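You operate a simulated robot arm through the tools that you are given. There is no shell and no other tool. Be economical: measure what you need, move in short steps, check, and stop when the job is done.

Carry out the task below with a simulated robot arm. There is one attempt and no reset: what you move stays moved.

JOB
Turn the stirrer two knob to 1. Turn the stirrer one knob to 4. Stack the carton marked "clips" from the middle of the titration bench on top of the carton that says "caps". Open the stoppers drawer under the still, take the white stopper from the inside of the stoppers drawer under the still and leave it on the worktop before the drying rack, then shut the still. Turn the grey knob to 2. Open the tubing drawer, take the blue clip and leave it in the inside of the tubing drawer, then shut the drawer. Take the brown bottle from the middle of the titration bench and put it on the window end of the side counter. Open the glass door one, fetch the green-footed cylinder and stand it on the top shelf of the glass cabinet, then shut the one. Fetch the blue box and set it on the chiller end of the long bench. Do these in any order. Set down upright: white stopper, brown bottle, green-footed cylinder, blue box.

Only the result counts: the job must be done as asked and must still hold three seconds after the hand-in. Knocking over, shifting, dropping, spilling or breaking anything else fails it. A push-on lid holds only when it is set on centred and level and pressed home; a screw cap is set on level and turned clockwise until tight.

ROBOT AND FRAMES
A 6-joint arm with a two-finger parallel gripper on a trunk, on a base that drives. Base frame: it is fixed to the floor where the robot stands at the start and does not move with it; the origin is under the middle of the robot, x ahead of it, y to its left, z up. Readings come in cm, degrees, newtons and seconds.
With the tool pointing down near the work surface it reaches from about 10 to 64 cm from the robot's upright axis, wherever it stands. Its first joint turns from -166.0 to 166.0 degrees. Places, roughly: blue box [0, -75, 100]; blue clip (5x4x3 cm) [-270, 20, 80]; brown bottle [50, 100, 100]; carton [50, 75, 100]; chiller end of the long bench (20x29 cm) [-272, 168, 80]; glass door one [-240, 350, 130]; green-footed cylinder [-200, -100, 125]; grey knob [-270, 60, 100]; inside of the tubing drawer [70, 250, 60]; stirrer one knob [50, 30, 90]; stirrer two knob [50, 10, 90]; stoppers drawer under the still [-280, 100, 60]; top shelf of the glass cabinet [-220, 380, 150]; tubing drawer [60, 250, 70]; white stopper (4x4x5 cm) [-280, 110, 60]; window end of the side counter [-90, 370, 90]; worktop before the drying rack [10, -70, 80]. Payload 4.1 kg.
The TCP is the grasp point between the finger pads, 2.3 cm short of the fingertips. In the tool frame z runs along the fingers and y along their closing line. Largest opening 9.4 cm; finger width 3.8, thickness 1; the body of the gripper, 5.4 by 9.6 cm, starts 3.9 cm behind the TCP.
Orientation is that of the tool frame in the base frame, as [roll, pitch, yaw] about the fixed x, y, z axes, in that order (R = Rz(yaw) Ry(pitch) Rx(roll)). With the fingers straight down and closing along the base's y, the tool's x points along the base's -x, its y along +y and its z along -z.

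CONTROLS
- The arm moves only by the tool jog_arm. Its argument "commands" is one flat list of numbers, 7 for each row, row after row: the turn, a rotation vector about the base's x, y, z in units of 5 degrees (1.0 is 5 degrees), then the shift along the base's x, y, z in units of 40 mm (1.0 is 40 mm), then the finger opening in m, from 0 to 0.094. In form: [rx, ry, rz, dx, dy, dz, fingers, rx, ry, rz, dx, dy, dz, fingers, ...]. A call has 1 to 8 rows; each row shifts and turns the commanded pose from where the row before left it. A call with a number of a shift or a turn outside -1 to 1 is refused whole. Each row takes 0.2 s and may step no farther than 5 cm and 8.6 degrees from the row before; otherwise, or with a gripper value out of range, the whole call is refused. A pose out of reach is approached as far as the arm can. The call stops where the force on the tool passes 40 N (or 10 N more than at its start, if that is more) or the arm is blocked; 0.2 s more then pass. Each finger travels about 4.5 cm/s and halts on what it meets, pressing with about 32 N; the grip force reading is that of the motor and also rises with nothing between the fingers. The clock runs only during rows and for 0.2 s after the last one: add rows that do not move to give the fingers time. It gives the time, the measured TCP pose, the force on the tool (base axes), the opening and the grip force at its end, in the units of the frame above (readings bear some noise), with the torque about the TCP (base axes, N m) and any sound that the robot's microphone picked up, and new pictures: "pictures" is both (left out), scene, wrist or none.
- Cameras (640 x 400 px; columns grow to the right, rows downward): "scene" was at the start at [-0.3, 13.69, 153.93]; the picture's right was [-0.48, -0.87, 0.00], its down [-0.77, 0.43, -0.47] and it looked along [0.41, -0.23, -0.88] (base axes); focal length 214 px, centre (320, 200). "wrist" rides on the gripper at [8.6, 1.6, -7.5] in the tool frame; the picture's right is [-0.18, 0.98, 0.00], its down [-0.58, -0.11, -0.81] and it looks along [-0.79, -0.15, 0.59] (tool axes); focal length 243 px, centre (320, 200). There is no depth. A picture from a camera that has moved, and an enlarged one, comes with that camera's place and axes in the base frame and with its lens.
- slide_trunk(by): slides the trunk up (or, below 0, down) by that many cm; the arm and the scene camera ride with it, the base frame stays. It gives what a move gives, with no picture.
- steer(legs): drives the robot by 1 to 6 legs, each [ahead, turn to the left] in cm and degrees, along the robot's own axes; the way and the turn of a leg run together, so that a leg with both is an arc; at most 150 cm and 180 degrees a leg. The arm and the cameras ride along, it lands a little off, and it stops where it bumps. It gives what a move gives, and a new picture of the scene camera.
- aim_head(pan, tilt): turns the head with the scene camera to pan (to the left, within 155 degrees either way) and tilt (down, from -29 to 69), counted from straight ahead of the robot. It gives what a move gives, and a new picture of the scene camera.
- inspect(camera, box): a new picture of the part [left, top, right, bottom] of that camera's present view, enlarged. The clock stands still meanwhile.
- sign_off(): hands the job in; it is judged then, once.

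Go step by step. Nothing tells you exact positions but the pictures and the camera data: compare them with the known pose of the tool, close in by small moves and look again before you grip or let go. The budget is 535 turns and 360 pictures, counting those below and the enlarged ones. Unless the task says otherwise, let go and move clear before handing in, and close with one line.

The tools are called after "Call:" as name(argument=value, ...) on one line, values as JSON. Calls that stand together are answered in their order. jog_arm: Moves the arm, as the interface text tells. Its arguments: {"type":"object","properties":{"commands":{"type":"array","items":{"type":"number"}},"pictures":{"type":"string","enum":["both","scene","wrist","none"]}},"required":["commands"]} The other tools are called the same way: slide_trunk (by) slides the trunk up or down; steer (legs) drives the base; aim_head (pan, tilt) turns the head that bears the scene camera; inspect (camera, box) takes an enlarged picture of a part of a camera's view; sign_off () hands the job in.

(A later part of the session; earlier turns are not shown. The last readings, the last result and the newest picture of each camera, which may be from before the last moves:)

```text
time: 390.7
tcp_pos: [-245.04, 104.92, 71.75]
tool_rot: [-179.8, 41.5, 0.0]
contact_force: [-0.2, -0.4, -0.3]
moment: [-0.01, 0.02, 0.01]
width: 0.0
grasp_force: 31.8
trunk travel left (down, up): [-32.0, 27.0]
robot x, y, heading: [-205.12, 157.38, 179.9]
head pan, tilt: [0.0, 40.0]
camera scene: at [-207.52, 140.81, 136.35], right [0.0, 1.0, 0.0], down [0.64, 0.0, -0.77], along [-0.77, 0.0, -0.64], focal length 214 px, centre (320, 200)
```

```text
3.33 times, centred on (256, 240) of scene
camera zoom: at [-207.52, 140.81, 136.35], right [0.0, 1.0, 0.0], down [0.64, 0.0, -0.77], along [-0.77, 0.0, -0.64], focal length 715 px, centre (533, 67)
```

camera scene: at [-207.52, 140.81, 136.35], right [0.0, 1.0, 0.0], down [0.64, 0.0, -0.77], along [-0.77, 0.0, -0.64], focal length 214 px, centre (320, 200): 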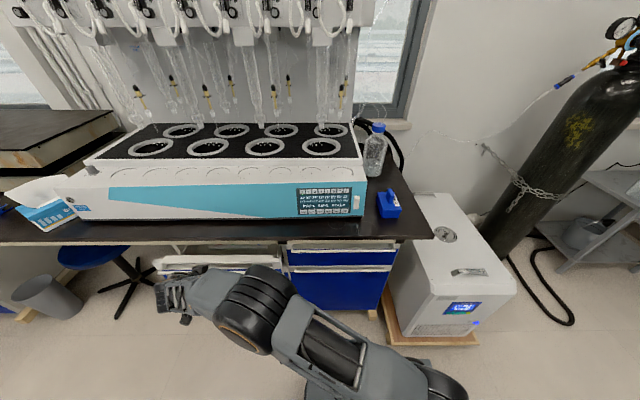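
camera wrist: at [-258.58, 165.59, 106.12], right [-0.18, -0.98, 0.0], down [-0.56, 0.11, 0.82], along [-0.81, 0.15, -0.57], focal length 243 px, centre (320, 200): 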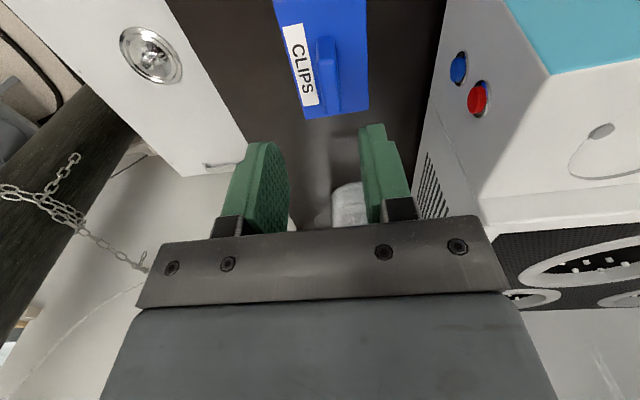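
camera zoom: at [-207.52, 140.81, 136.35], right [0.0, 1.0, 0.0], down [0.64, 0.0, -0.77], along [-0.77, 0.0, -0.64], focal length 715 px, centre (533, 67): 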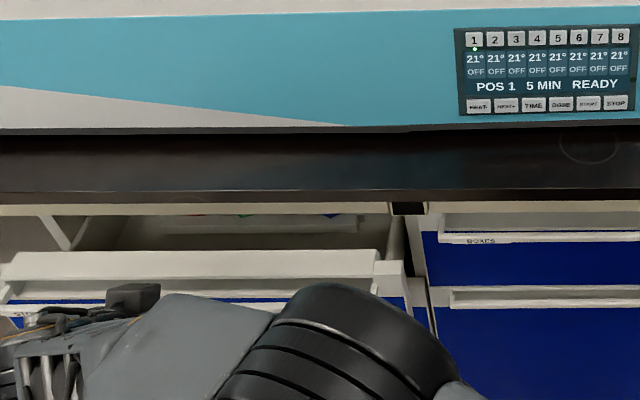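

Call:
steer(legs=[[6, 0]])

Call:
steer(legs=[[4, 0]])

Call:
inspect(camera="scene", box=[160, 180, 352, 300])

```text
time: 391.6
tcp_pos: [-251.05, 104.96, 71.81]
tool_rot: [-179.8, 41.5, -0.2]
contact_force: [0.8, 0.7, -1.2]
moment: [0.03, 0.02, 0.01]
width: 0.0
grasp_force: 31.7
trunk travel left (down, up): [-32.0, 27.0]
robot x, y, heading: [-211.66, 157.1, 179.8]
head pan, tilt: [0.0, 40.0]
camera scene: at [-213.57, 140.82, 136.35], right [0.0, 1.0, 0.0], down [0.64, 0.0, -0.77], along [-0.77, 0.0, -0.64], focal length 214 px, centre (320, 200)
```

scene: 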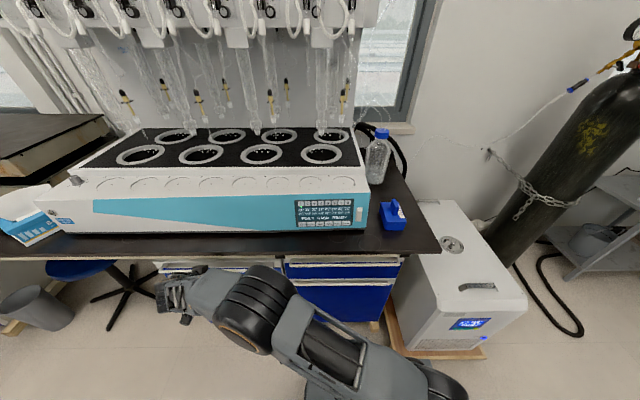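

```text
time: 392.6
tcp_pos: [-254.29, 104.83, 71.81]
tool_rot: [-179.8, 41.4, 0.0]
contact_force: [0.8, -0.1, 0.7]
moment: [0.01, -0.01, 0.02]
width: 0.01
grasp_force: 32.5
trunk travel left (down, up): [-32.0, 27.0]
robot x, y, heading: [-214.97, 157.89, 180.0]
head pan, tilt: [0.0, 40.0]
stopped in leg 1: the force on the tool passed its limit at 46 N (the readings are from after the stop); the commanded pose is now the measured one
camera scene: at [-217.18, 140.84, 136.35], right [0.0, 1.0, 0.0], down [0.64, 0.0, -0.77], along [-0.77, 0.0, -0.64], focal length 214 px, centre (320, 200)
```

scene: 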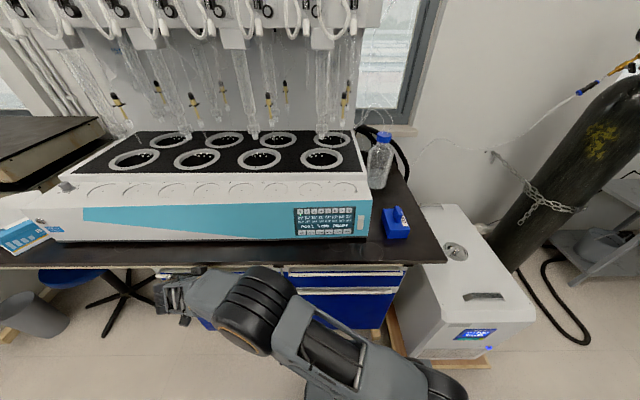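

```text
3.33 times, centred on (256, 240) of scene
camera zoom: at [-217.18, 140.84, 136.35], right [0.0, 1.0, 0.0], down [0.64, 0.0, -0.77], along [-0.77, 0.0, -0.64], focal length 715 px, centre (533, 67)
```

zoom: 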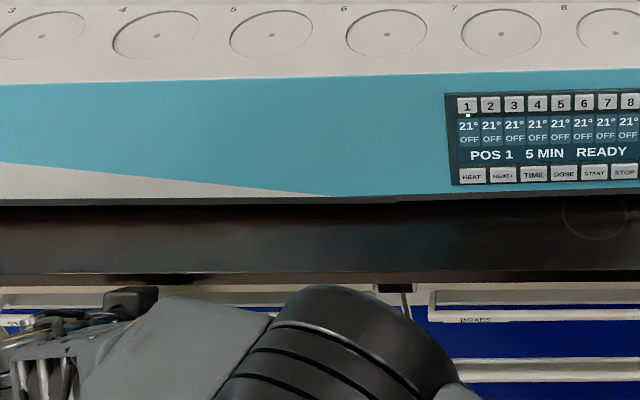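

Hit the end stop — closed. Back away and verify.

Call:
steer(legs=[[-25, 0]])

Call:
slide_trunk(by=27)

Call:
inspect(camera="scene", box=[180, 200, 404, 340])

```text
time: 394.4
tcp_pos: [-230.38, 104.99, 71.77]
tool_rot: [-179.9, 41.3, -0.1]
contact_force: [0.8, -0.4, 0.1]
moment: [0.0, -0.01, 0.0]
width: 0.0
grasp_force: 31.6
trunk travel left (down, up): [-32.0, 27.0]
robot x, y, heading: [-190.53, 157.03, 179.8]
head pan, tilt: [0.0, 40.0]
camera scene: at [-193.12, 140.74, 136.35], right [0.01, 1.0, 0.0], down [0.64, 0.0, -0.77], along [-0.77, 0.0, -0.64], focal length 214 px, centre (320, 200)
```

scene: 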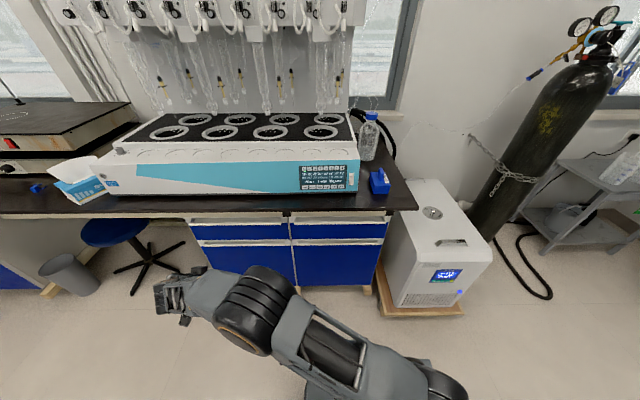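

```text
time: 397.1
tcp_pos: [-230.36, 104.95, 98.77]
tool_rot: [-179.8, 41.3, -0.3]
contact_force: [-0.2, -0.1, -1.0]
moment: [-0.03, -0.01, -0.03]
width: 0.01
grasp_force: 32.0
trunk travel left (down, up): [-59.0, 0.0]
robot x, y, heading: [-190.37, 157.24, 179.5]
head pan, tilt: [0.0, 40.0]
```

```text
2.86 times, centred on (292, 270) of scene
camera zoom: at [-193.11, 140.73, 163.35], right [0.01, 1.0, 0.0], down [0.64, 0.0, -0.77], along [-0.77, 0.0, -0.64], focal length 613 px, centre (400, 0)
```

zoom: 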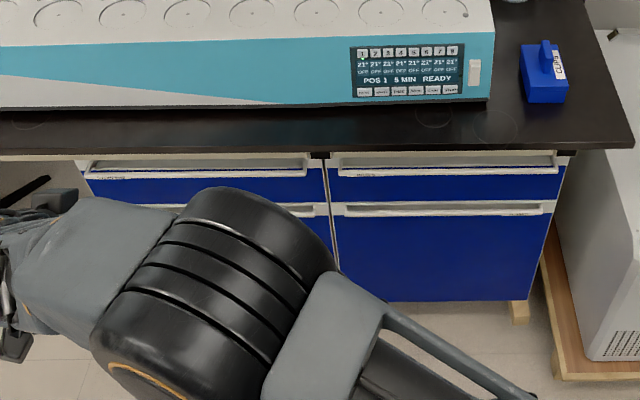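

Drawer is shut flush. Next the grey knob: tuck the arm to tool-down and drive to y≈75.

Call:
jog_arm(commands=[0, -1, 0, 0, 0.9, 0.2, 0, 0, -1, 0, 0, 0.9, 0.2, 0, 0, -1, 0, 0, 0.9, 0.2, 0, 0, -1, 0, 0, 0.9, 0.2, 0, 0, -1, 0, 0, 0.9, 0.2, 0, 0, -1, 0, 0, 0.9, 0, 0, 0, -1, 0, 0, 0.9, 0, 0, 0, -1, 0, 0, 0.9, 0, 0.05], pictures="none")

Call:
jog_arm(commands=[0, 0, 0, 0.2, 0.9, 0, 0.06, 0, 0, 0, 0.2, 0.9, 0, 0.06, 0, 0, 0, 0.2, 0.5, 0, 0.06], pictures="none")

Call:
steer(legs=[[3, 0], [0, 90], [85, 0], [0, -90], [15, 0]])

```text
time: 398.9
tcp_pos: [-230.45, 133.87, 102.98]
tool_rot: [-179.8, 1.3, -0.2]
contact_force: [0.5, 0.8, 1.0]
moment: [0.03, 0.02, 0.0]
width: 3.23
grasp_force: 0.1
trunk travel left (down, up): [-59.0, 0.0]
robot x, y, heading: [-190.71, 157.73, 179.5]
head pan, tilt: [0.0, 40.0]
```

```text
time: 399.7
tcp_pos: [-228.1, 142.73, 102.85]
tool_rot: [-179.7, 1.4, 0.0]
contact_force: [-0.7, -0.4, -0.8]
moment: [-0.02, 0.03, 0.0]
width: 6.0
grasp_force: 0.1
trunk travel left (down, up): [-59.0, 0.0]
robot x, y, heading: [-190.65, 157.79, 179.8]
head pan, tilt: [0.0, 40.0]
```

```text
time: 413.3
tcp_pos: [-247.41, 57.38, 102.81]
tool_rot: [-179.7, 1.2, -0.3]
contact_force: [-0.3, 0.0, -0.9]
moment: [0.0, 0.01, 0.01]
width: 6.01
grasp_force: 0.1
trunk travel left (down, up): [-59.0, 0.0]
robot x, y, heading: [-210.26, 71.9, 179.8]
head pan, tilt: [0.0, 40.0]
camera scene: at [-212.55, 55.41, 163.35], right [0.01, 1.0, 0.0], down [0.64, 0.0, -0.77], along [-0.77, 0.0, -0.64], focal length 214 px, centre (320, 200)
```

scene: 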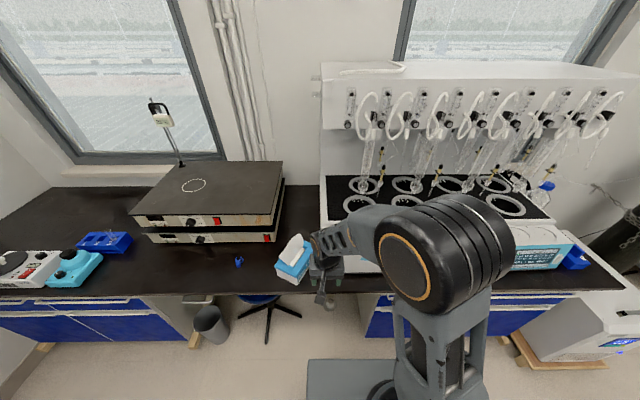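

Call:
inspect(camera="wrist", box=[0, 0, 640, 400])

```text
1.00 times, centred on (320, 200) of wrist (not enlarged: the box is as wide or as high as the picture)
camera zoom: at [-238.75, 55.71, 110.12], right [-0.19, -0.98, 0.0], down [-0.56, 0.11, 0.82], along [-0.81, 0.15, -0.57], focal length 243 px, centre (320, 200)
```

zoom: 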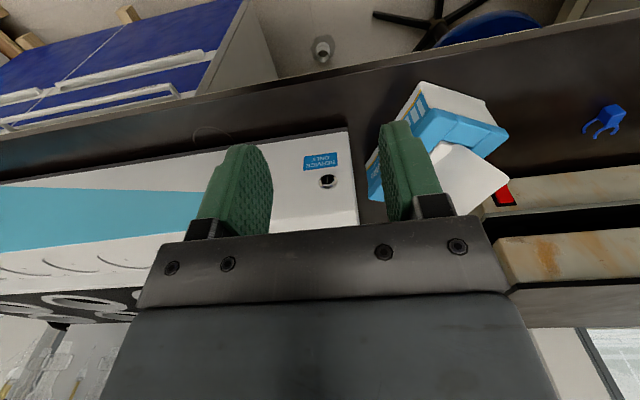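

Call:
jog_arm(commands=[0, 0, 0, -0.5, 0.1, 0.8, 0.05, 0, 0, 0, -0.8, 0.1, 0.5, 0.05, 0, 0, 0, -0.8, 0.1, 0, 0.05, 0, 0, 0, -0.6, 0.1, 0, 0.05], pictures="wrist")

Call:
inspect(camera="wrist", box=[240, 40, 400, 160])

```text
time: 414.3
tcp_pos: [-258.08, 58.95, 108.22]
tool_rot: [-179.7, 1.2, -0.2]
contact_force: [-0.6, 0.0, -0.5]
moment: [-0.04, 0.04, 0.0]
width: 5.0
grasp_force: 0.0
trunk travel left (down, up): [-59.0, 0.0]
robot x, y, heading: [-210.06, 72.25, 179.6]
head pan, tilt: [0.0, 40.0]
camera wrist: at [-249.42, 57.26, 115.35], right [-0.19, -0.98, 0.0], down [-0.56, 0.11, 0.82], along [-0.81, 0.15, -0.57], focal length 243 px, centre (320, 200)
```

wrist: 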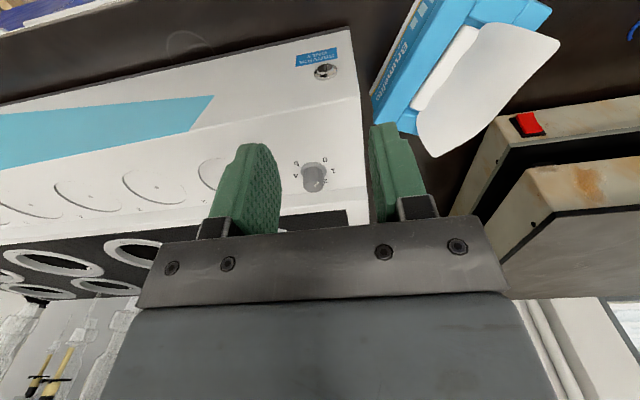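

```text
3.33 times, centred on (320, 100) of wrist
camera zoom: at [-249.42, 57.26, 115.35], right [-0.19, -0.98, 0.0], down [-0.56, 0.11, 0.82], along [-0.81, 0.15, -0.57], focal length 809 px, centre (320, 533)
```

zoom: 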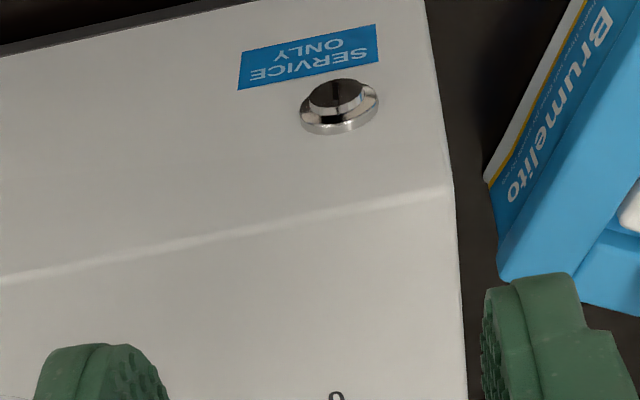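

Call:
jog_arm(commands=[0, 0, 0, -0.9, 0.2, 0, 0.05, 0, 0, 0, -0.9, 0.2, 0, 0.05, 0, 0, 0, -0.9, 0.2, 0, 0.05, 0, 0, 0, -0.8, 0.2, 0, 0.05], pictures="wrist")

Call:
inspect(camera="wrist", box=[240, 20, 400, 140])

```text
time: 415.3
tcp_pos: [-272.2, 62.21, 108.07]
tool_rot: [-179.6, 1.3, 0.0]
contact_force: [-0.2, 0.4, -0.2]
moment: [-0.04, 0.01, -0.01]
width: 5.01
grasp_force: 0.1
trunk travel left (down, up): [-59.0, 0.0]
robot x, y, heading: [-210.21, 72.2, 179.7]
head pan, tilt: [0.0, 40.0]
camera wrist: at [-263.63, 60.59, 115.31], right [-0.19, -0.98, 0.0], down [-0.56, 0.11, 0.82], along [-0.81, 0.15, -0.57], focal length 243 px, centre (320, 200)
```

wrist: 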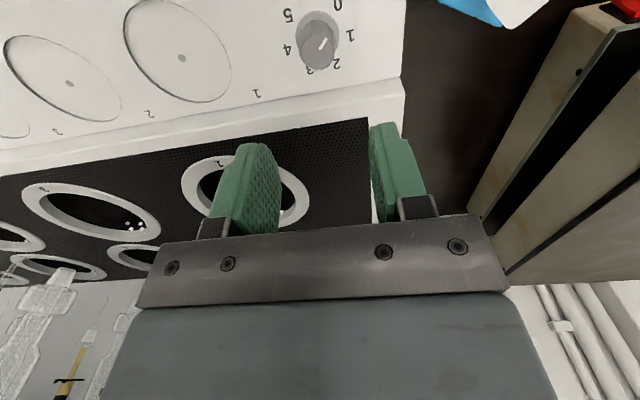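

```text
3.33 times, centred on (320, 80) of wrist
camera zoom: at [-263.63, 60.59, 115.31], right [-0.19, -0.98, 0.0], down [-0.56, 0.11, 0.82], along [-0.81, 0.15, -0.57], focal length 809 px, centre (320, 600)
```

zoom: 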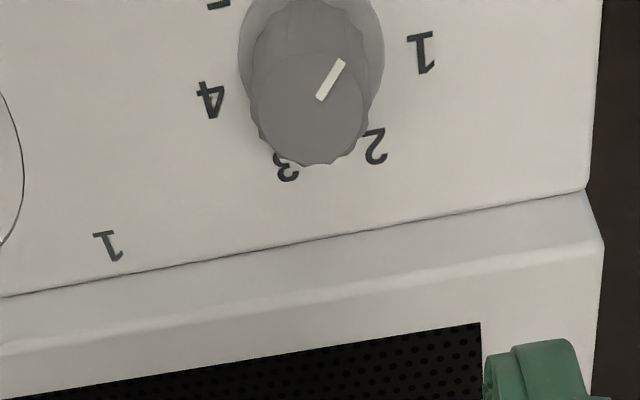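

Knob at ≈(−270.8, 62.0), top z≈99, pointing at 0; marks are 54° apart, so 2 needs −108°. Descend and grip.

Call:
jog_arm(commands=[0, 0, 0, 0.35, -0.05, -0.6, 0.045, 0, 0, 0, 0, 0, -0.7, 0.045], pictures="wrist")

Call:
inspect(camera="wrist", box=[230, 65, 422, 185])

```text
time: 415.9
tcp_pos: [-270.73, 61.79, 102.76]
tool_rot: [-179.7, 1.3, -0.2]
contact_force: [-0.2, -0.5, 0.1]
moment: [-0.03, -0.02, 0.0]
width: 4.48
grasp_force: 0.1
trunk travel left (down, up): [-59.0, 0.0]
robot x, y, heading: [-209.77, 71.99, 179.9]
head pan, tilt: [0.0, 40.0]
camera wrist: at [-262.08, 60.13, 110.06], right [-0.19, -0.98, 0.0], down [-0.56, 0.11, 0.82], along [-0.81, 0.15, -0.57], focal length 243 px, centre (320, 200)
```

wrist: 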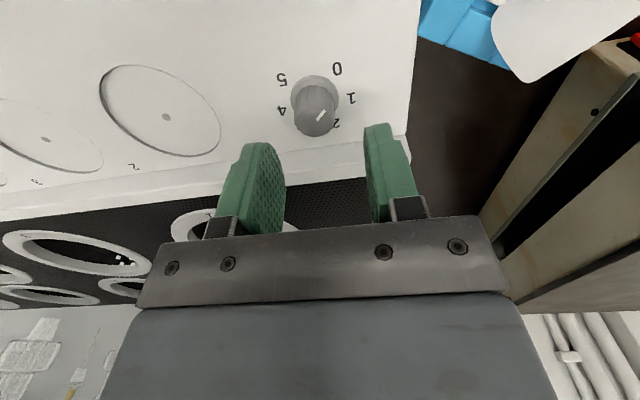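

```text
3.33 times, centred on (326, 125) of wrist
camera zoom: at [-262.08, 60.13, 110.06], right [-0.19, -0.98, 0.0], down [-0.56, 0.11, 0.82], along [-0.81, 0.15, -0.57], focal length 809 px, centre (300, 450)
```

zoom: 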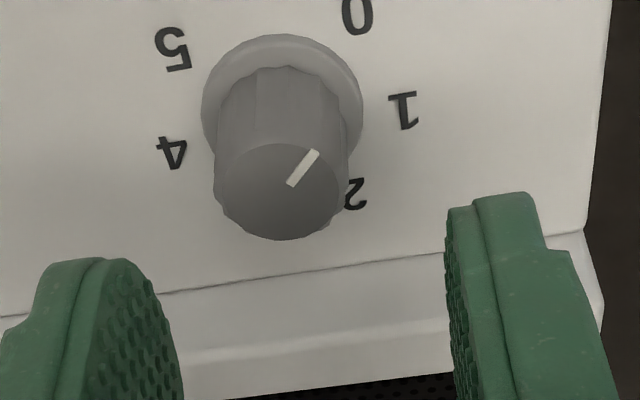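

Call:
jog_arm(commands=[0, 0, 0, 0, 0.08, -0.5, 0.045, 0, 0, 0, 0, 0, -0.45, 0.045, 0, 0, 0, 0, 0, 0, 0.01, 0, 0, 0, 0, 0, 0, 0.01, 0, 0, 0, 0, 0, 0, 0.01], pictures="wrist")

```text
time: 417.1
tcp_pos: [-270.92, 62.26, 99.11]
tool_rot: [-179.6, 1.4, -0.1]
contact_force: [0.0, -4.3, -2.5]
moment: [-0.51, 0.56, -0.01]
width: 2.36
grasp_force: 45.2
trunk travel left (down, up): [-59.0, 0.0]
robot x, y, heading: [-209.84, 71.75, 179.4]
head pan, tilt: [0.0, 40.0]
camera wrist: at [-262.15, 60.54, 106.32], right [-0.19, -0.98, 0.0], down [-0.56, 0.11, 0.82], along [-0.81, 0.15, -0.57], focal length 243 px, centre (320, 200)
```

wrist: 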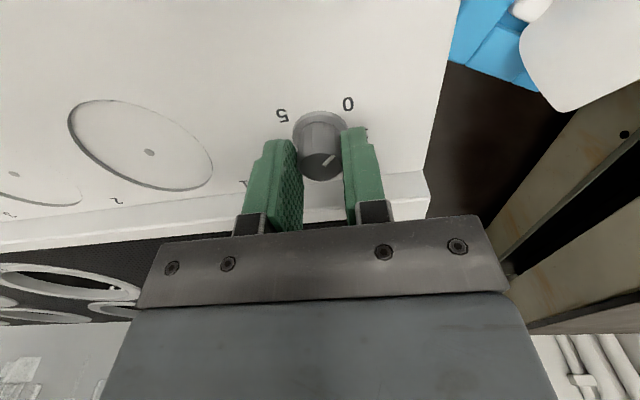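

Gripped. Turn −108° in steps.

Call:
jog_arm(commands=[0, 0, -1, 0, 0, 0, 0.01, 0, 0, -1, 0, 0, 0, 0.01, 0, 0, -1, 0, 0, 0, 0.01, 0, 0, -1, 0, 0, 0, 0.01, 0, 0, -1, 0, 0, 0, 0.01, 0, 0, -1, 0, 0, 0, 0.01, 0, 0, -1, 0, 0, 0, 0.01, 0, 0, -1, 0, 0, 0, 0.01], pictures="none")

Call:
jog_arm(commands=[0, 0, -1, 0, 0, 0, 0.01, 0, 0, -1, 0, 0, 0, 0.01, 0, 0, -1, 0, 0, 0, 0.01, 0, 0, -1, 0, 0, 0, 0.01, 0, 0, -1, 0, 0, 0, 0.01, 0, 0, -1, 0, 0, 0, 0.01, 0, 0, -1, 0, 0, 0, 0.01, 0, 0, -1, 0, 0, 0, 0.01], pictures="none")

Call:
jog_arm(commands=[0, 0, -1, 0, 0, 0, 0.01, 0, 0, -1, 0, 0, 0, 0.01, 0, 0, -1, 0, 0, 0, 0.01, 0, 0, -1, 0, 0, 0, 0.01, 0, 0, -1, 0, 0, 0, 0.01, 0, 0, -0.6, 0, 0, 0, 0.01], pictures="wrist")

```text
time: 418.9
tcp_pos: [-270.75, 62.12, 99.06]
tool_rot: [-179.7, 1.4, -40.2]
contact_force: [-0.7, -10.4, -3.8]
moment: [-0.91, -0.24, 0.01]
width: 2.36
grasp_force: 45.0
trunk travel left (down, up): [-59.0, 0.0]
robot x, y, heading: [-209.81, 71.9, 179.7]
head pan, tilt: [0.0, 40.0]
```

```text
time: 420.7
tcp_pos: [-270.93, 62.12, 99.15]
tool_rot: [-179.9, 1.4, -80.2]
contact_force: [-18.7, -21.5, 1.8]
moment: [-0.24, 0.78, 0.06]
width: 2.35
grasp_force: 45.1
trunk travel left (down, up): [-59.0, 0.0]
robot x, y, heading: [-209.84, 71.81, 179.7]
head pan, tilt: [0.0, 40.0]
```

```text
time: 422.1
tcp_pos: [-270.96, 62.06, 99.19]
tool_rot: [-180.0, 1.3, -108.2]
contact_force: [-22.3, -21.2, 11.8]
moment: [0.27, 0.51, 0.0]
width: 2.37
grasp_force: 45.1
trunk travel left (down, up): [-59.0, 0.0]
robot x, y, heading: [-209.83, 72.18, 179.9]
head pan, tilt: [0.0, 40.0]
camera wrist: at [-275.48, 54.21, 106.34], right [-0.88, 0.48, 0.0], down [0.28, 0.5, 0.82], along [0.39, 0.72, -0.57], focal length 243 px, centre (320, 200)
```

wrist: 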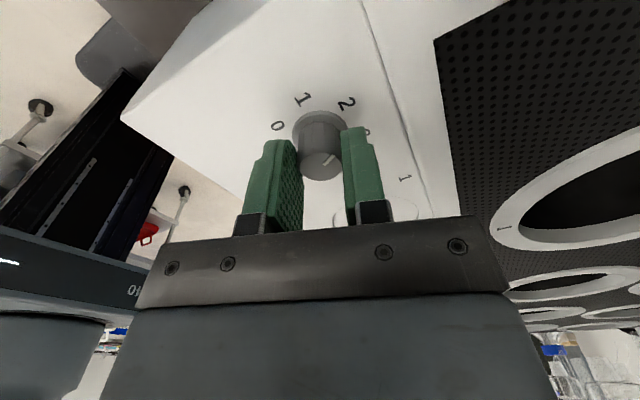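

Call:
jog_arm(commands=[0, 0, 0, -0.03, -0.03, 0, 0.03, 0, 0, 0, 0, 0, 0, 0.045, 0, 0, 0, 0, 0, 0.6, 0.045, 0, 0, 0, 0, 0, 0.6, 0.045], pictures="wrist")

Call:
inspect(camera="wrist", box=[230, 25, 422, 145])

```text
time: 423.1
tcp_pos: [-270.82, 62.24, 103.99]
tool_rot: [-179.7, 1.4, -108.2]
contact_force: [0.0, -0.3, -0.6]
moment: [0.0, 0.01, 0.04]
width: 4.5
grasp_force: 0.1
trunk travel left (down, up): [-59.0, 0.0]
robot x, y, heading: [-209.95, 71.77, 179.6]
head pan, tilt: [0.0, 40.0]
camera wrist: at [-275.34, 54.35, 111.16], right [-0.88, 0.48, 0.0], down [0.27, 0.5, 0.82], along [0.4, 0.72, -0.57], focal length 243 px, centre (320, 200)
```

wrist: 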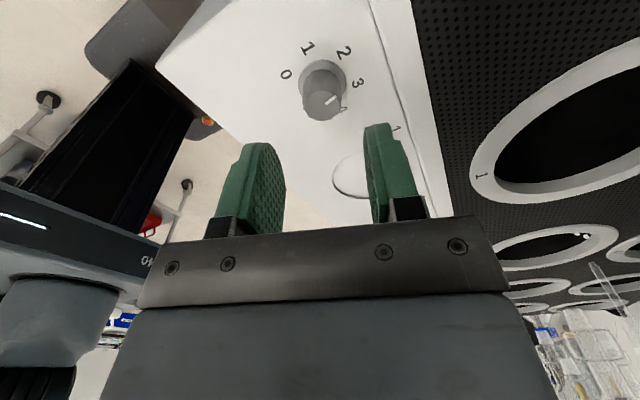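

```text
3.33 times, centred on (326, 85) of wrist
camera zoom: at [-275.34, 54.35, 111.16], right [-0.88, 0.48, 0.0], down [0.27, 0.5, 0.82], along [0.4, 0.72, -0.57], focal length 809 px, centre (300, 583)
```

zoom: 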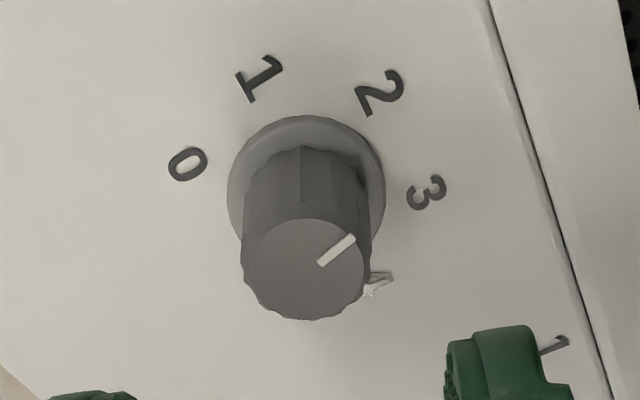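

Pointer looks near 2, possibly past it. I'll look from another angle.

Call:
jog_arm(commands=[0, 0, 1, 0, 0, 0.3, 0.045, 0, 0, 1, 0, 0, 0.3, 0.045, 0, 0, 1, 0, 0, 0, 0.045, 0, 0, 1, 0, 0, 0, 0.045, 0, 0, 1, 0, 0, 0, 0.045, 0, 0, 1, 0, 0, 0, 0.045, 0, 0, 1, 0, 0, 0, 0.045, 0, 0, 1, 0, 0, 0, 0.045], pictures="none")

Call:
jog_arm(commands=[0, 0, 1, 0, 0, 0, 0.045, 0, 0, 1, 0, 0, 0, 0.045, 0, 0, 1, 0, 0, 0, 0.045, 0, 0, 1, 0, 0, 0, 0.045, 0, 0, 1, 0, 0, 0, 0.045, 0, 0, 1, 0, 0, 0, 0.045, 0, 0, 1, 0, 0, 0, 0.045, 0, 0, 1, 0, 0, 0, 0.045], pictures="wrist")

Call:
inspect(camera="wrist", box=[230, 10, 422, 130])

```text
time: 424.9
tcp_pos: [-270.86, 62.06, 106.29]
tool_rot: [-179.7, 1.4, -68.1]
contact_force: [0.3, -0.5, 0.1]
moment: [-0.03, 0.01, 0.01]
width: 4.51
grasp_force: 0.0
trunk travel left (down, up): [-59.0, 0.0]
robot x, y, heading: [-210.23, 72.0, 179.5]
head pan, tilt: [0.0, 40.0]
```

```text
time: 426.7
tcp_pos: [-270.93, 62.15, 106.22]
tool_rot: [-179.7, 1.3, -28.1]
contact_force: [-0.5, 0.6, -0.1]
moment: [0.02, -0.02, 0.0]
width: 4.49
grasp_force: 0.0
trunk travel left (down, up): [-59.0, 0.0]
robot x, y, heading: [-209.93, 72.09, 179.9]
head pan, tilt: [0.0, 40.0]
camera wrist: at [-264.1, 56.57, 113.52], right [-0.62, -0.78, 0.0], down [-0.45, 0.36, 0.82], along [-0.64, 0.51, -0.57], focal length 243 px, centre (320, 200)
```

wrist: 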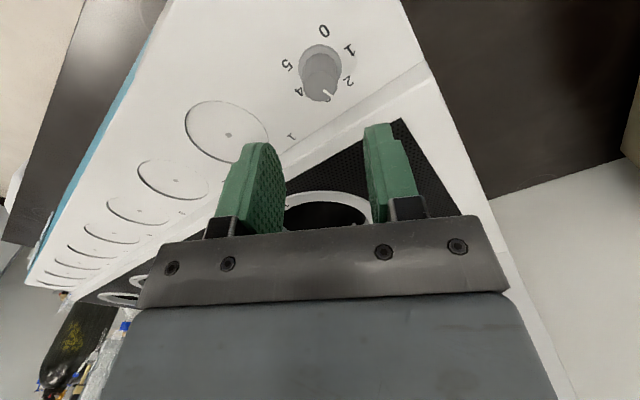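

```text
3.33 times, centred on (326, 70) of wrist
camera zoom: at [-264.1, 56.57, 113.52], right [-0.62, -0.78, 0.0], down [-0.45, 0.36, 0.82], along [-0.64, 0.51, -0.57], focal length 809 px, centre (300, 633)
```

zoom: 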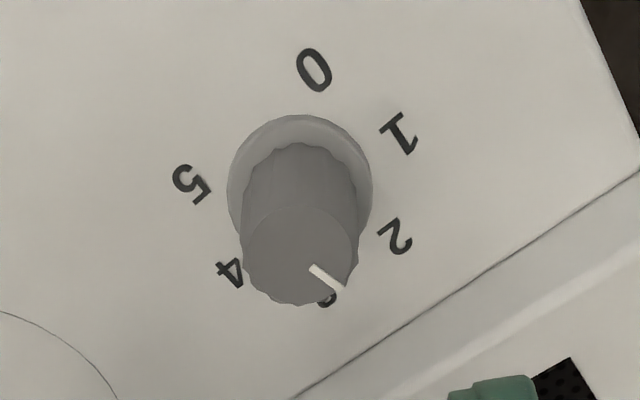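

Pointer is at about 2.25 (12–13° past). I'll regrip at the same angle and turn back 13°.

Call:
jog_arm(commands=[0, 0, -1, 0, 0, 0, 0.045, 0, 0, -1, 0, 0, 0, 0.045, 0, 0, -1, 0, 0, 0, 0.045, 0, 0, -1, 0, 0, 0, 0.045, 0, 0, -1, 0, 0, 0, 0.045, 0, 0, -1, 0, 0, 0, 0.045, 0, 0, -1, 0, 0, 0, 0.045, 0, 0, -1, 0, 0, 0, 0.045], pictures="none")

Call:
jog_arm(commands=[0, 0, -1, 0, 0, 0, 0.045, 0, 0, -1, 0, 0, 0, 0.045, 0, 0, -1, 0, 0, 0, 0.045, 0, 0, -1, 0, 0, -0.4, 0.045, 0, 0, -1, 0, 0, -0.4, 0.045, 0, 0, -1, 0, 0, -0.4, 0.045, 0, 0, -1, 0, 0, -0.3, 0.045, 0, 0, -1, 0, 0, -0.29, 0.045], pictures="none")

Call:
jog_arm(commands=[0, 0, 0, 0, 0, 0, 0.01, 0, 0, 0, 0, 0, 0, 0.01, 0, 0, 0, 0, 0, 0, 0.01], pictures="none")

Call:
jog_arm(commands=[0, 0, 1, 0, 0, 0, 0.01, 0, 0, 1, 0, 0, 0, 0.01, 0, 0, 0.6, 0, 0, 0, 0.01, 0, 0, 0, 0, 0, 0, 0.01], pictures="none")

Call:
jog_arm(commands=[0, 0, 0, 0, 0, 0, 0.03, 0, 0, 0, 0, 0, 0, 0.045, 0, 0, 0, 0, 0, 0.6, 0.045, 0, 0, 0, 0, 0, 0.6, 0.045, 0, 0, 0, 0, 0, 0.6, 0.045], pictures="wrist")

Call:
inspect(camera="wrist", box=[230, 10, 422, 130])

```text
time: 428.5
tcp_pos: [-270.98, 62.2, 106.42]
tool_rot: [-179.7, 1.4, -68.3]
contact_force: [0.6, -0.6, 0.1]
moment: [0.0, 0.0, -0.02]
width: 4.51
grasp_force: 0.1
trunk travel left (down, up): [-59.0, 0.0]
robot x, y, heading: [-209.82, 71.93, 179.6]
head pan, tilt: [0.0, 40.0]
```

```text
time: 430.3
tcp_pos: [-271.06, 62.19, 99.0]
tool_rot: [-179.7, 1.3, -108.2]
contact_force: [0.1, -0.7, 0.0]
moment: [0.02, -0.02, -0.01]
width: 4.5
grasp_force: 0.1
trunk travel left (down, up): [-59.0, 0.0]
robot x, y, heading: [-209.8, 71.76, 179.9]
head pan, tilt: [0.0, 40.0]
```

```text
time: 431.1
tcp_pos: [-270.99, 62.11, 99.07]
tool_rot: [-179.7, 1.4, -108.2]
contact_force: [0.9, -0.4, -1.8]
moment: [0.0, 0.36, -0.01]
width: 2.32
grasp_force: 44.5
trunk travel left (down, up): [-59.0, 0.0]
robot x, y, heading: [-210.13, 71.94, 179.6]
head pan, tilt: [0.0, 40.0]
```

```text
time: 432.1
tcp_pos: [-271.07, 62.06, 98.93]
tool_rot: [-179.8, 1.3, -95.1]
contact_force: [-6.2, -2.5, -1.3]
moment: [0.2, 0.34, 0.0]
width: 2.34
grasp_force: 44.8
trunk travel left (down, up): [-59.0, 0.0]
robot x, y, heading: [-210.11, 71.77, 179.6]
head pan, tilt: [0.0, 40.0]
```

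```text
time: 433.3
tcp_pos: [-270.84, 62.3, 106.4]
tool_rot: [-179.7, 1.3, -95.2]
contact_force: [0.0, 0.7, -0.4]
moment: [-0.04, -0.02, -0.02]
width: 4.5
grasp_force: 0.1
trunk travel left (down, up): [-59.0, 0.0]
robot x, y, heading: [-209.78, 71.72, 179.7]
head pan, tilt: [0.0, 40.0]
camera wrist: at [-273.38, 53.55, 113.67], right [-0.96, 0.27, 0.0], down [0.15, 0.55, 0.82], along [0.22, 0.79, -0.57], focal length 243 px, centre (320, 200)
```

wrist: 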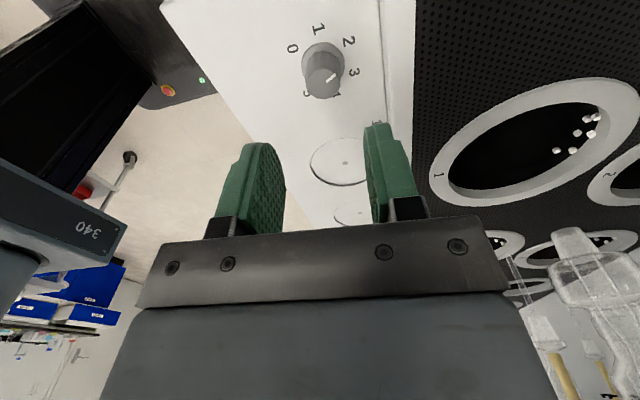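

```text
3.33 times, centred on (326, 70) of wrist
camera zoom: at [-273.38, 53.55, 113.67], right [-0.96, 0.27, 0.0], down [0.15, 0.55, 0.82], along [0.22, 0.79, -0.57], focal length 809 px, centre (300, 633)
```

zoom: 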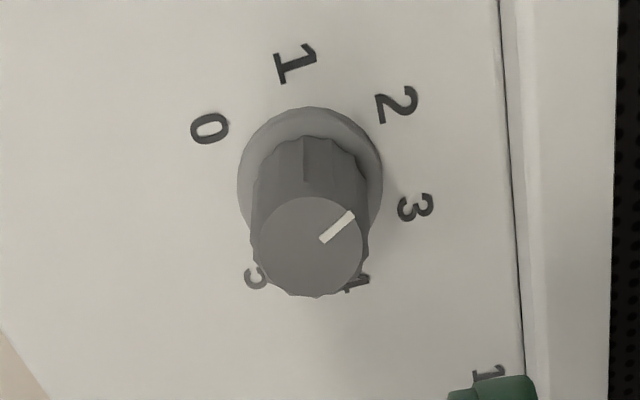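

Grey knob is on 2. Next the blue clip at about (−270, 19): raise, tuck and shift the base to y≈33.

Call:
jog_arm(commands=[0, 0, 1, 0.8, 0.2, 0.4, 0.05, 0, 0, 1, 0.8, 0.2, 0.2, 0.05, 0, 0, 1, 0.8, 0.2, 0, 0.05, 0, 0, 1, 0.8, 0.2, 0, 0.05, 0, 0, 1, 0.8, 0, 0, 0.05, 0, 0, 1, 0.8, 0, 0, 0.05, 0, 0, 1, 0.8, 0, 0, 0.05, 0, 0, 1, 0.5, 0, 0, 0.05], pictures="none")

Call:
jog_arm(commands=[0, 0, 1, 0, 0, 0, 0.06, 0, 0, 1, 0, 0, 0, 0.06, 0, 0, 1, 0, 0, 0, 0.06, 0, 0, 1, 0, 0, 0, 0.06, 0, 0, 1, 0, 0, 0, 0.06, 0, 0, 1, 0, 0, 0, 0.06, 0, 0, 1, 0, 0, 0, 0.06, 0, 0, 1, 0, 0, 0, 0.06], pictures="none")

Call:
steer(legs=[[-6, 0], [0, 90], [40, 0], [0, -90], [3, 0]])

Call:
inspect(camera="wrist", box=[0, 0, 640, 400])

```text
time: 435.1
tcp_pos: [-246.26, 65.41, 108.57]
tool_rot: [-179.7, 1.4, -55.0]
contact_force: [0.4, -0.2, -0.1]
moment: [0.0, 0.04, 0.01]
width: 5.03
grasp_force: 0.1
trunk travel left (down, up): [-59.0, 0.0]
robot x, y, heading: [-209.73, 71.51, 179.9]
head pan, tilt: [0.0, 40.0]
```

```text
time: 436.9
tcp_pos: [-246.56, 65.41, 108.8]
tool_rot: [-179.8, 1.4, -15.1]
contact_force: [0.8, 1.1, -1.0]
moment: [0.03, -0.03, 0.02]
width: 6.0
grasp_force: 0.0
trunk travel left (down, up): [-59.0, 0.0]
robot x, y, heading: [-210.2, 71.6, 179.5]
head pan, tilt: [0.0, 40.0]
```

```text
time: 448.1
tcp_pos: [-243.06, 25.84, 108.75]
tool_rot: [-179.7, 1.2, -15.6]
contact_force: [-2.1, 0.0, -0.6]
moment: [0.04, -0.02, 0.01]
width: 6.02
grasp_force: 0.1
trunk travel left (down, up): [-59.0, 0.0]
robot x, y, heading: [-206.6, 31.9, 179.3]
head pan, tilt: [0.0, 40.0]
camera scene: at [-209.12, 15.52, 163.35], right [0.01, 1.0, 0.0], down [0.64, -0.01, -0.77], along [-0.77, 0.01, -0.64], focal length 214 px, centre (320, 200)
```

scene: 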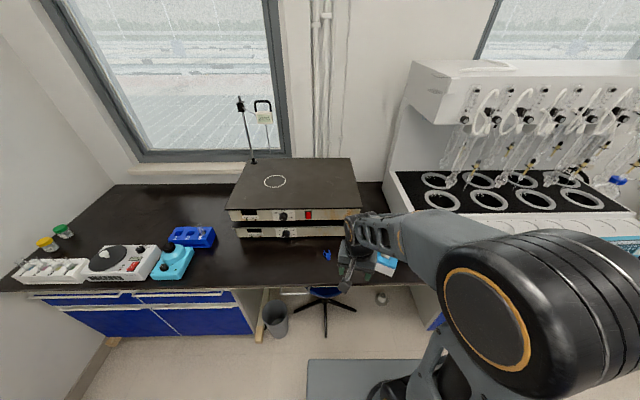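

```text
1.00 times, centred on (320, 200) of wrist (not enlarged: the box is as wide or as high as the picture)
camera zoom: at [-235.17, 21.8, 116.0], right [-0.44, -0.9, 0.0], down [-0.51, 0.25, 0.82], along [-0.74, 0.36, -0.57], focal length 243 px, centre (320, 200)
```

zoom: 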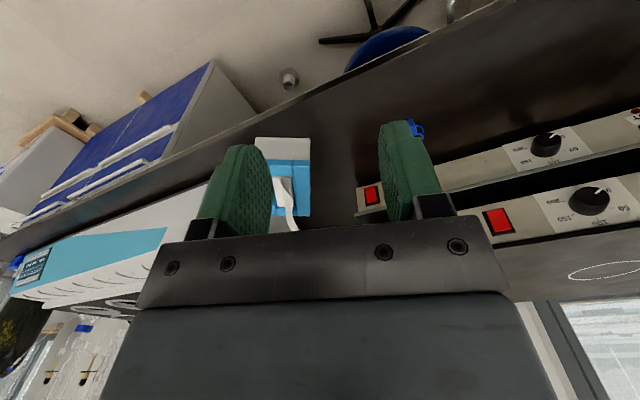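

Call:
jog_arm(commands=[0, 0, 1, -0.9, -0.3, -0.3, 0.06, 0, 0, 1, -0.9, -0.3, -0.3, 0.06, 0, 0, 1, -0.9, -0.3, -0.3, 0.06, 0, 0, 0, -0.9, -0.3, -0.3, 0.06, 0, 0, 0, -0.9, -0.3, -0.3, 0.06], pictures="wrist")

Call:
inspect(camera="wrist", box=[240, 20, 400, 120])

Call:
inspect(camera="scene", box=[300, 230, 364, 270])

```text
time: 449.4
tcp_pos: [-261.09, 19.65, 102.64]
tool_rot: [-179.7, 1.4, -0.5]
contact_force: [0.0, 0.1, -0.4]
moment: [0.0, 0.02, -0.02]
width: 6.01
grasp_force: 0.0
trunk travel left (down, up): [-59.0, 0.0]
robot x, y, heading: [-206.44, 32.24, 179.3]
head pan, tilt: [0.0, 40.0]
camera wrist: at [-252.38, 17.78, 109.91], right [-0.19, -0.98, 0.0], down [-0.56, 0.11, 0.82], along [-0.8, 0.16, -0.57], focal length 243 px, centre (320, 200)
```

wrist: 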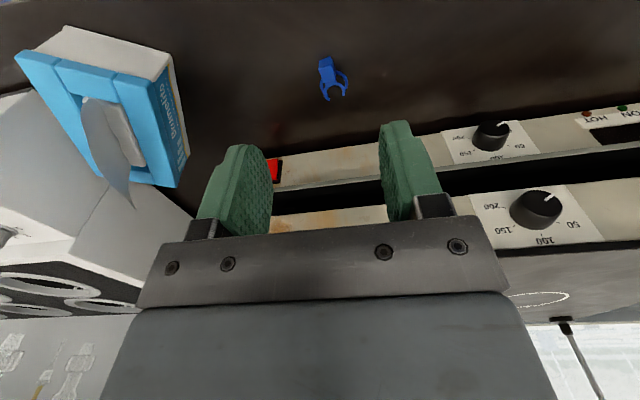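

```text
4.00 times, centred on (320, 70) of wrist
camera zoom: at [-252.38, 17.78, 109.91], right [-0.19, -0.98, 0.0], down [-0.56, 0.11, 0.82], along [-0.8, 0.16, -0.57], focal length 970 px, centre (320, 720)
```

zoom: 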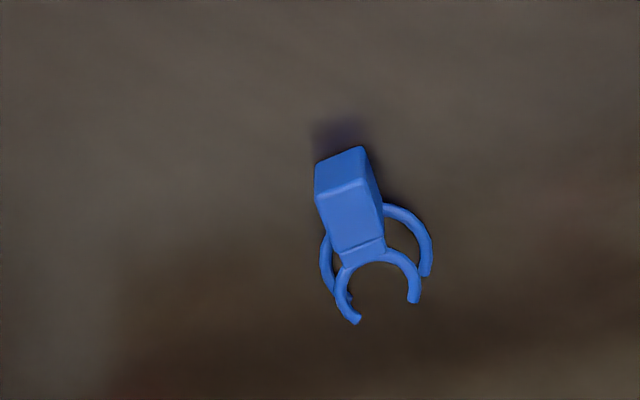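

```text
10.00 times, centred on (332, 250) of scene
camera zoom: at [-209.07, 15.49, 163.35], right [0.01, 1.0, 0.0], down [0.64, -0.01, -0.77], along [-0.77, 0.01, -0.64], focal length 2145 px, centre (200, -300)
```

zoom: 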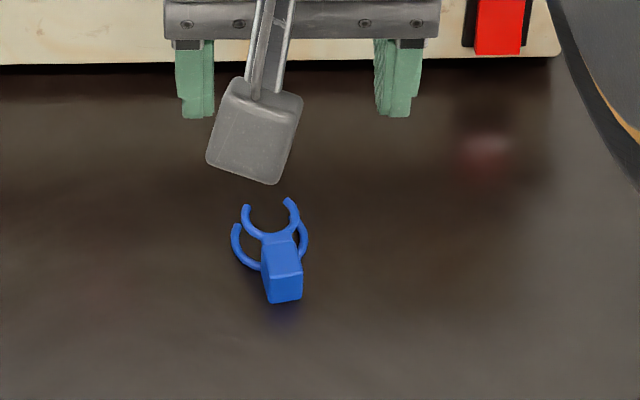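

Call:
jog_arm(commands=[0, 0, 0, -0.6, 0.03, -0.8, 0.05, 0, 0, 0, -0.68, 0.03, -0.8, 0.05, 0, 0, 0, 0, 0, -0.8, 0.05, 0, 0, 0, 0, 0, -0.8, 0.05], pictures="wrist")

Call:
inspect(camera="wrist", box=[230, 60, 422, 180])

```text
time: 450.4
tcp_pos: [-266.21, 19.75, 90.35]
tool_rot: [-179.8, 1.5, -0.5]
contact_force: [-0.4, -0.2, -0.5]
moment: [0.0, 0.01, 0.03]
width: 5.0
grasp_force: 0.1
trunk travel left (down, up): [-59.0, 0.0]
robot x, y, heading: [-206.44, 31.69, 179.3]
head pan, tilt: [0.0, 40.0]
camera wrist: at [-257.49, 18.1, 97.47], right [-0.19, -0.98, 0.0], down [-0.56, 0.11, 0.82], along [-0.8, 0.16, -0.57], focal length 243 px, centre (320, 200)
```

wrist: 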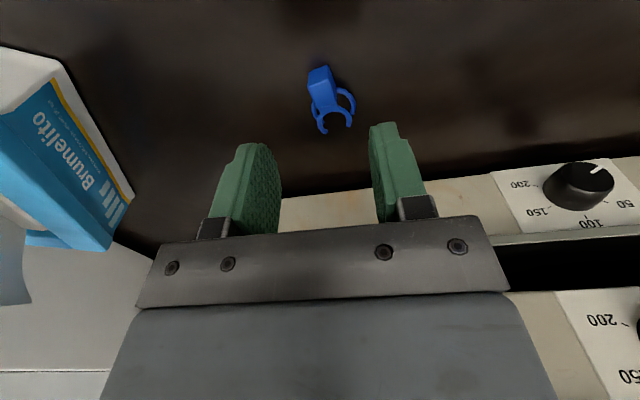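

```text
3.33 times, centred on (326, 120) of wrist
camera zoom: at [-257.49, 18.1, 97.47], right [-0.19, -0.98, 0.0], down [-0.56, 0.11, 0.82], along [-0.8, 0.16, -0.57], focal length 809 px, centre (300, 467)
```

zoom: 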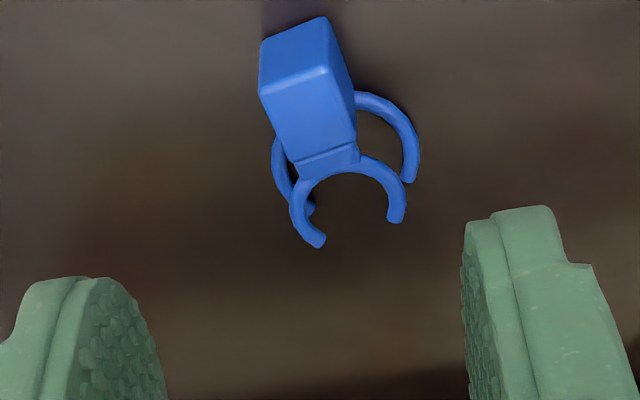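

Call:
jog_arm(commands=[0, 0, 0, 0, 0, -0.8, 0.05, 0, 0, 0, 0, 0, -0.8, 0.05, 0, 0, 0, 0, 0, -0.15, 0.05, 0, 0, 0, 0, 0, 0, 0.005, 0, 0, 0, 0, 0, 0, 0.005, 0, 0, 0, 0, 0, 0, 0.005], pictures="none")

Call:
jog_arm(commands=[0, 0, 0, 0, 0, 0.6, 0.005, 0, 0, 0, 0, 0, 0.8, 0.005, 0, 0, 0, 0, 0, 0.8, 0.005, 0, 0, 0, 0, 0, 0.8, 0.005], pictures="wrist")

```text
time: 451.8
tcp_pos: [-266.01, 19.99, 83.02]
tool_rot: [-179.8, 1.3, -0.6]
contact_force: [0.1, 0.7, -0.4]
moment: [0.0, -0.03, -0.03]
width: 2.54
grasp_force: 32.2
trunk travel left (down, up): [-59.0, 0.0]
robot x, y, heading: [-206.48, 31.92, 179.3]
head pan, tilt: [0.0, 40.0]
```

```text
time: 452.8
tcp_pos: [-266.08, 19.79, 95.03]
tool_rot: [-179.7, 1.3, -0.6]
contact_force: [0.4, 0.0, 0.0]
moment: [-0.02, 0.01, 0.0]
width: 2.54
grasp_force: 31.7
trunk travel left (down, up): [-59.0, 0.0]
robot x, y, heading: [-206.41, 32.03, 179.3]
head pan, tilt: [0.0, 40.0]
camera wrist: at [-257.53, 18.09, 102.22], right [-0.19, -0.98, 0.0], down [-0.56, 0.11, 0.82], along [-0.8, 0.16, -0.57], focal length 243 px, centre (320, 200)
```

wrist: 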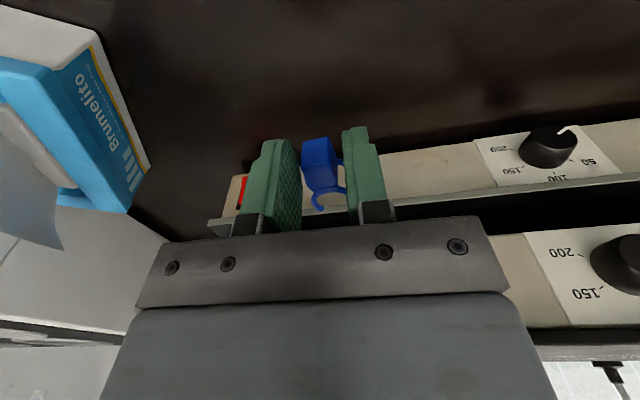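

Clip held. Tuck and drive to the open Tubing drawer.

Call:
jog_arm(commands=[0, 0, 0, 0.9, 0.2, 0.5, 0.005, 0, 0, 0, 0.9, 0.2, 0.5, 0.005, 0, 0, 0, 0.9, 0.2, 0.5, 0.005, 0, 0, 0, 0.9, 0.2, 0.5, 0.005, 0, 0, 0, 0.9, 0.2, 0, 0.005, 0, 0, 0, 0.9, 0.2, 0, 0.005], pictures="none")

Call:
steer(legs=[[-30, 0], [0, -89], [80, 0], [78, 0], [0, -64]])

```text
time: 454.1
tcp_pos: [-244.53, 24.87, 103.07]
tool_rot: [-179.7, 1.5, -0.5]
contact_force: [0.1, -0.2, -0.4]
moment: [0.0, -0.02, -0.03]
width: 2.51
grasp_force: 32.1
trunk travel left (down, up): [-59.0, 0.0]
robot x, y, heading: [-206.66, 31.86, 179.4]
head pan, tilt: [0.0, 40.0]
```

```text
time: 470.5
tcp_pos: [-136.1, 209.71, 103.09]
tool_rot: [-179.7, 1.3, -157.5]
contact_force: [-0.2, -0.1, 0.0]
moment: [-0.01, 0.0, 0.0]
width: 2.55
grasp_force: 32.1
trunk travel left (down, up): [-59.0, 0.0]
robot x, y, heading: [-168.28, 188.11, 22.2]
head pan, tilt: [0.0, 40.0]
camera scene: at [-172.4, 204.65, 163.35], right [0.38, -0.93, 0.0], down [-0.59, -0.24, -0.77], along [0.71, 0.29, -0.64], focal length 214 px, centre (320, 200)
```

scene: 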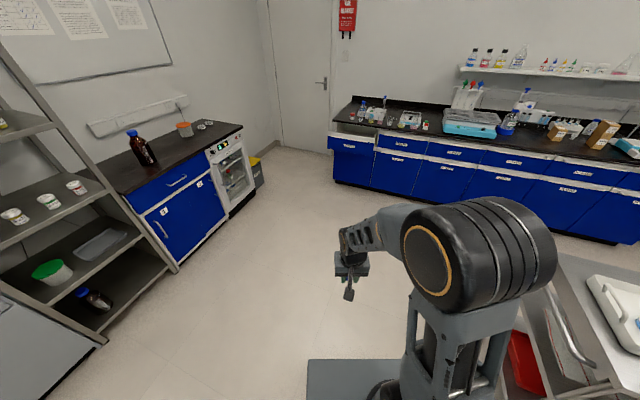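

Call:
steer(legs=[[132, 0], [0, -22]])

Call:
aim_head(pan=10, tilt=50)

```text
time: 478.3
tcp_pos: [-7.21, 245.53, 103.06]
tool_rot: [-179.7, 1.3, -179.7]
contact_force: [-0.1, -0.6, -0.7]
moment: [-0.03, 0.0, 0.01]
width: 2.54
grasp_force: 32.2
trunk travel left (down, up): [-59.0, 0.0]
robot x, y, heading: [-45.17, 237.78, 0.2]
head pan, tilt: [0.0, 40.0]
camera scene: at [-42.79, 254.6, 163.36], right [0.0, -1.0, 0.0], down [-0.64, 0.0, -0.77], along [0.77, 0.0, -0.64], focal length 214 px, centre (320, 200)
```

scene: 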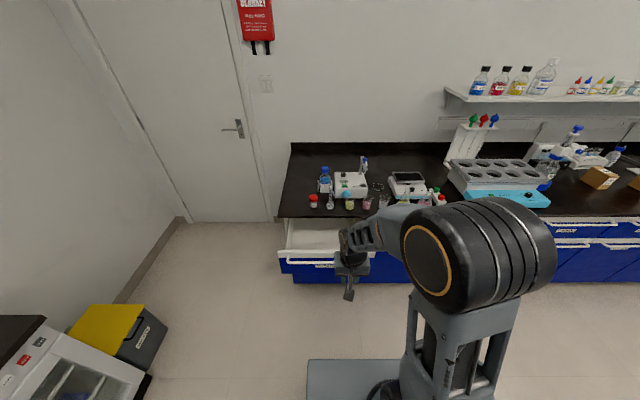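

```text
time: 479.0
tcp_pos: [-7.36, 245.41, 103.11]
tool_rot: [-179.7, 1.3, -179.7]
contact_force: [0.0, -0.6, -0.2]
moment: [-0.01, 0.02, -0.03]
width: 2.56
grasp_force: 32.2
trunk travel left (down, up): [-59.0, 0.0]
robot x, y, heading: [-45.53, 237.88, -0.1]
head pan, tilt: [10.0, 50.0]
camera scene: at [-43.72, 255.95, 161.94], right [0.18, -0.98, 0.0], down [-0.75, -0.13, -0.64], along [0.63, 0.11, -0.77], focal length 214 px, centre (320, 200)
```

scene: 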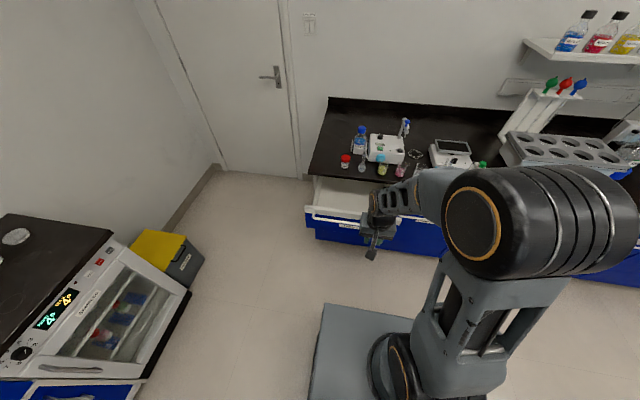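

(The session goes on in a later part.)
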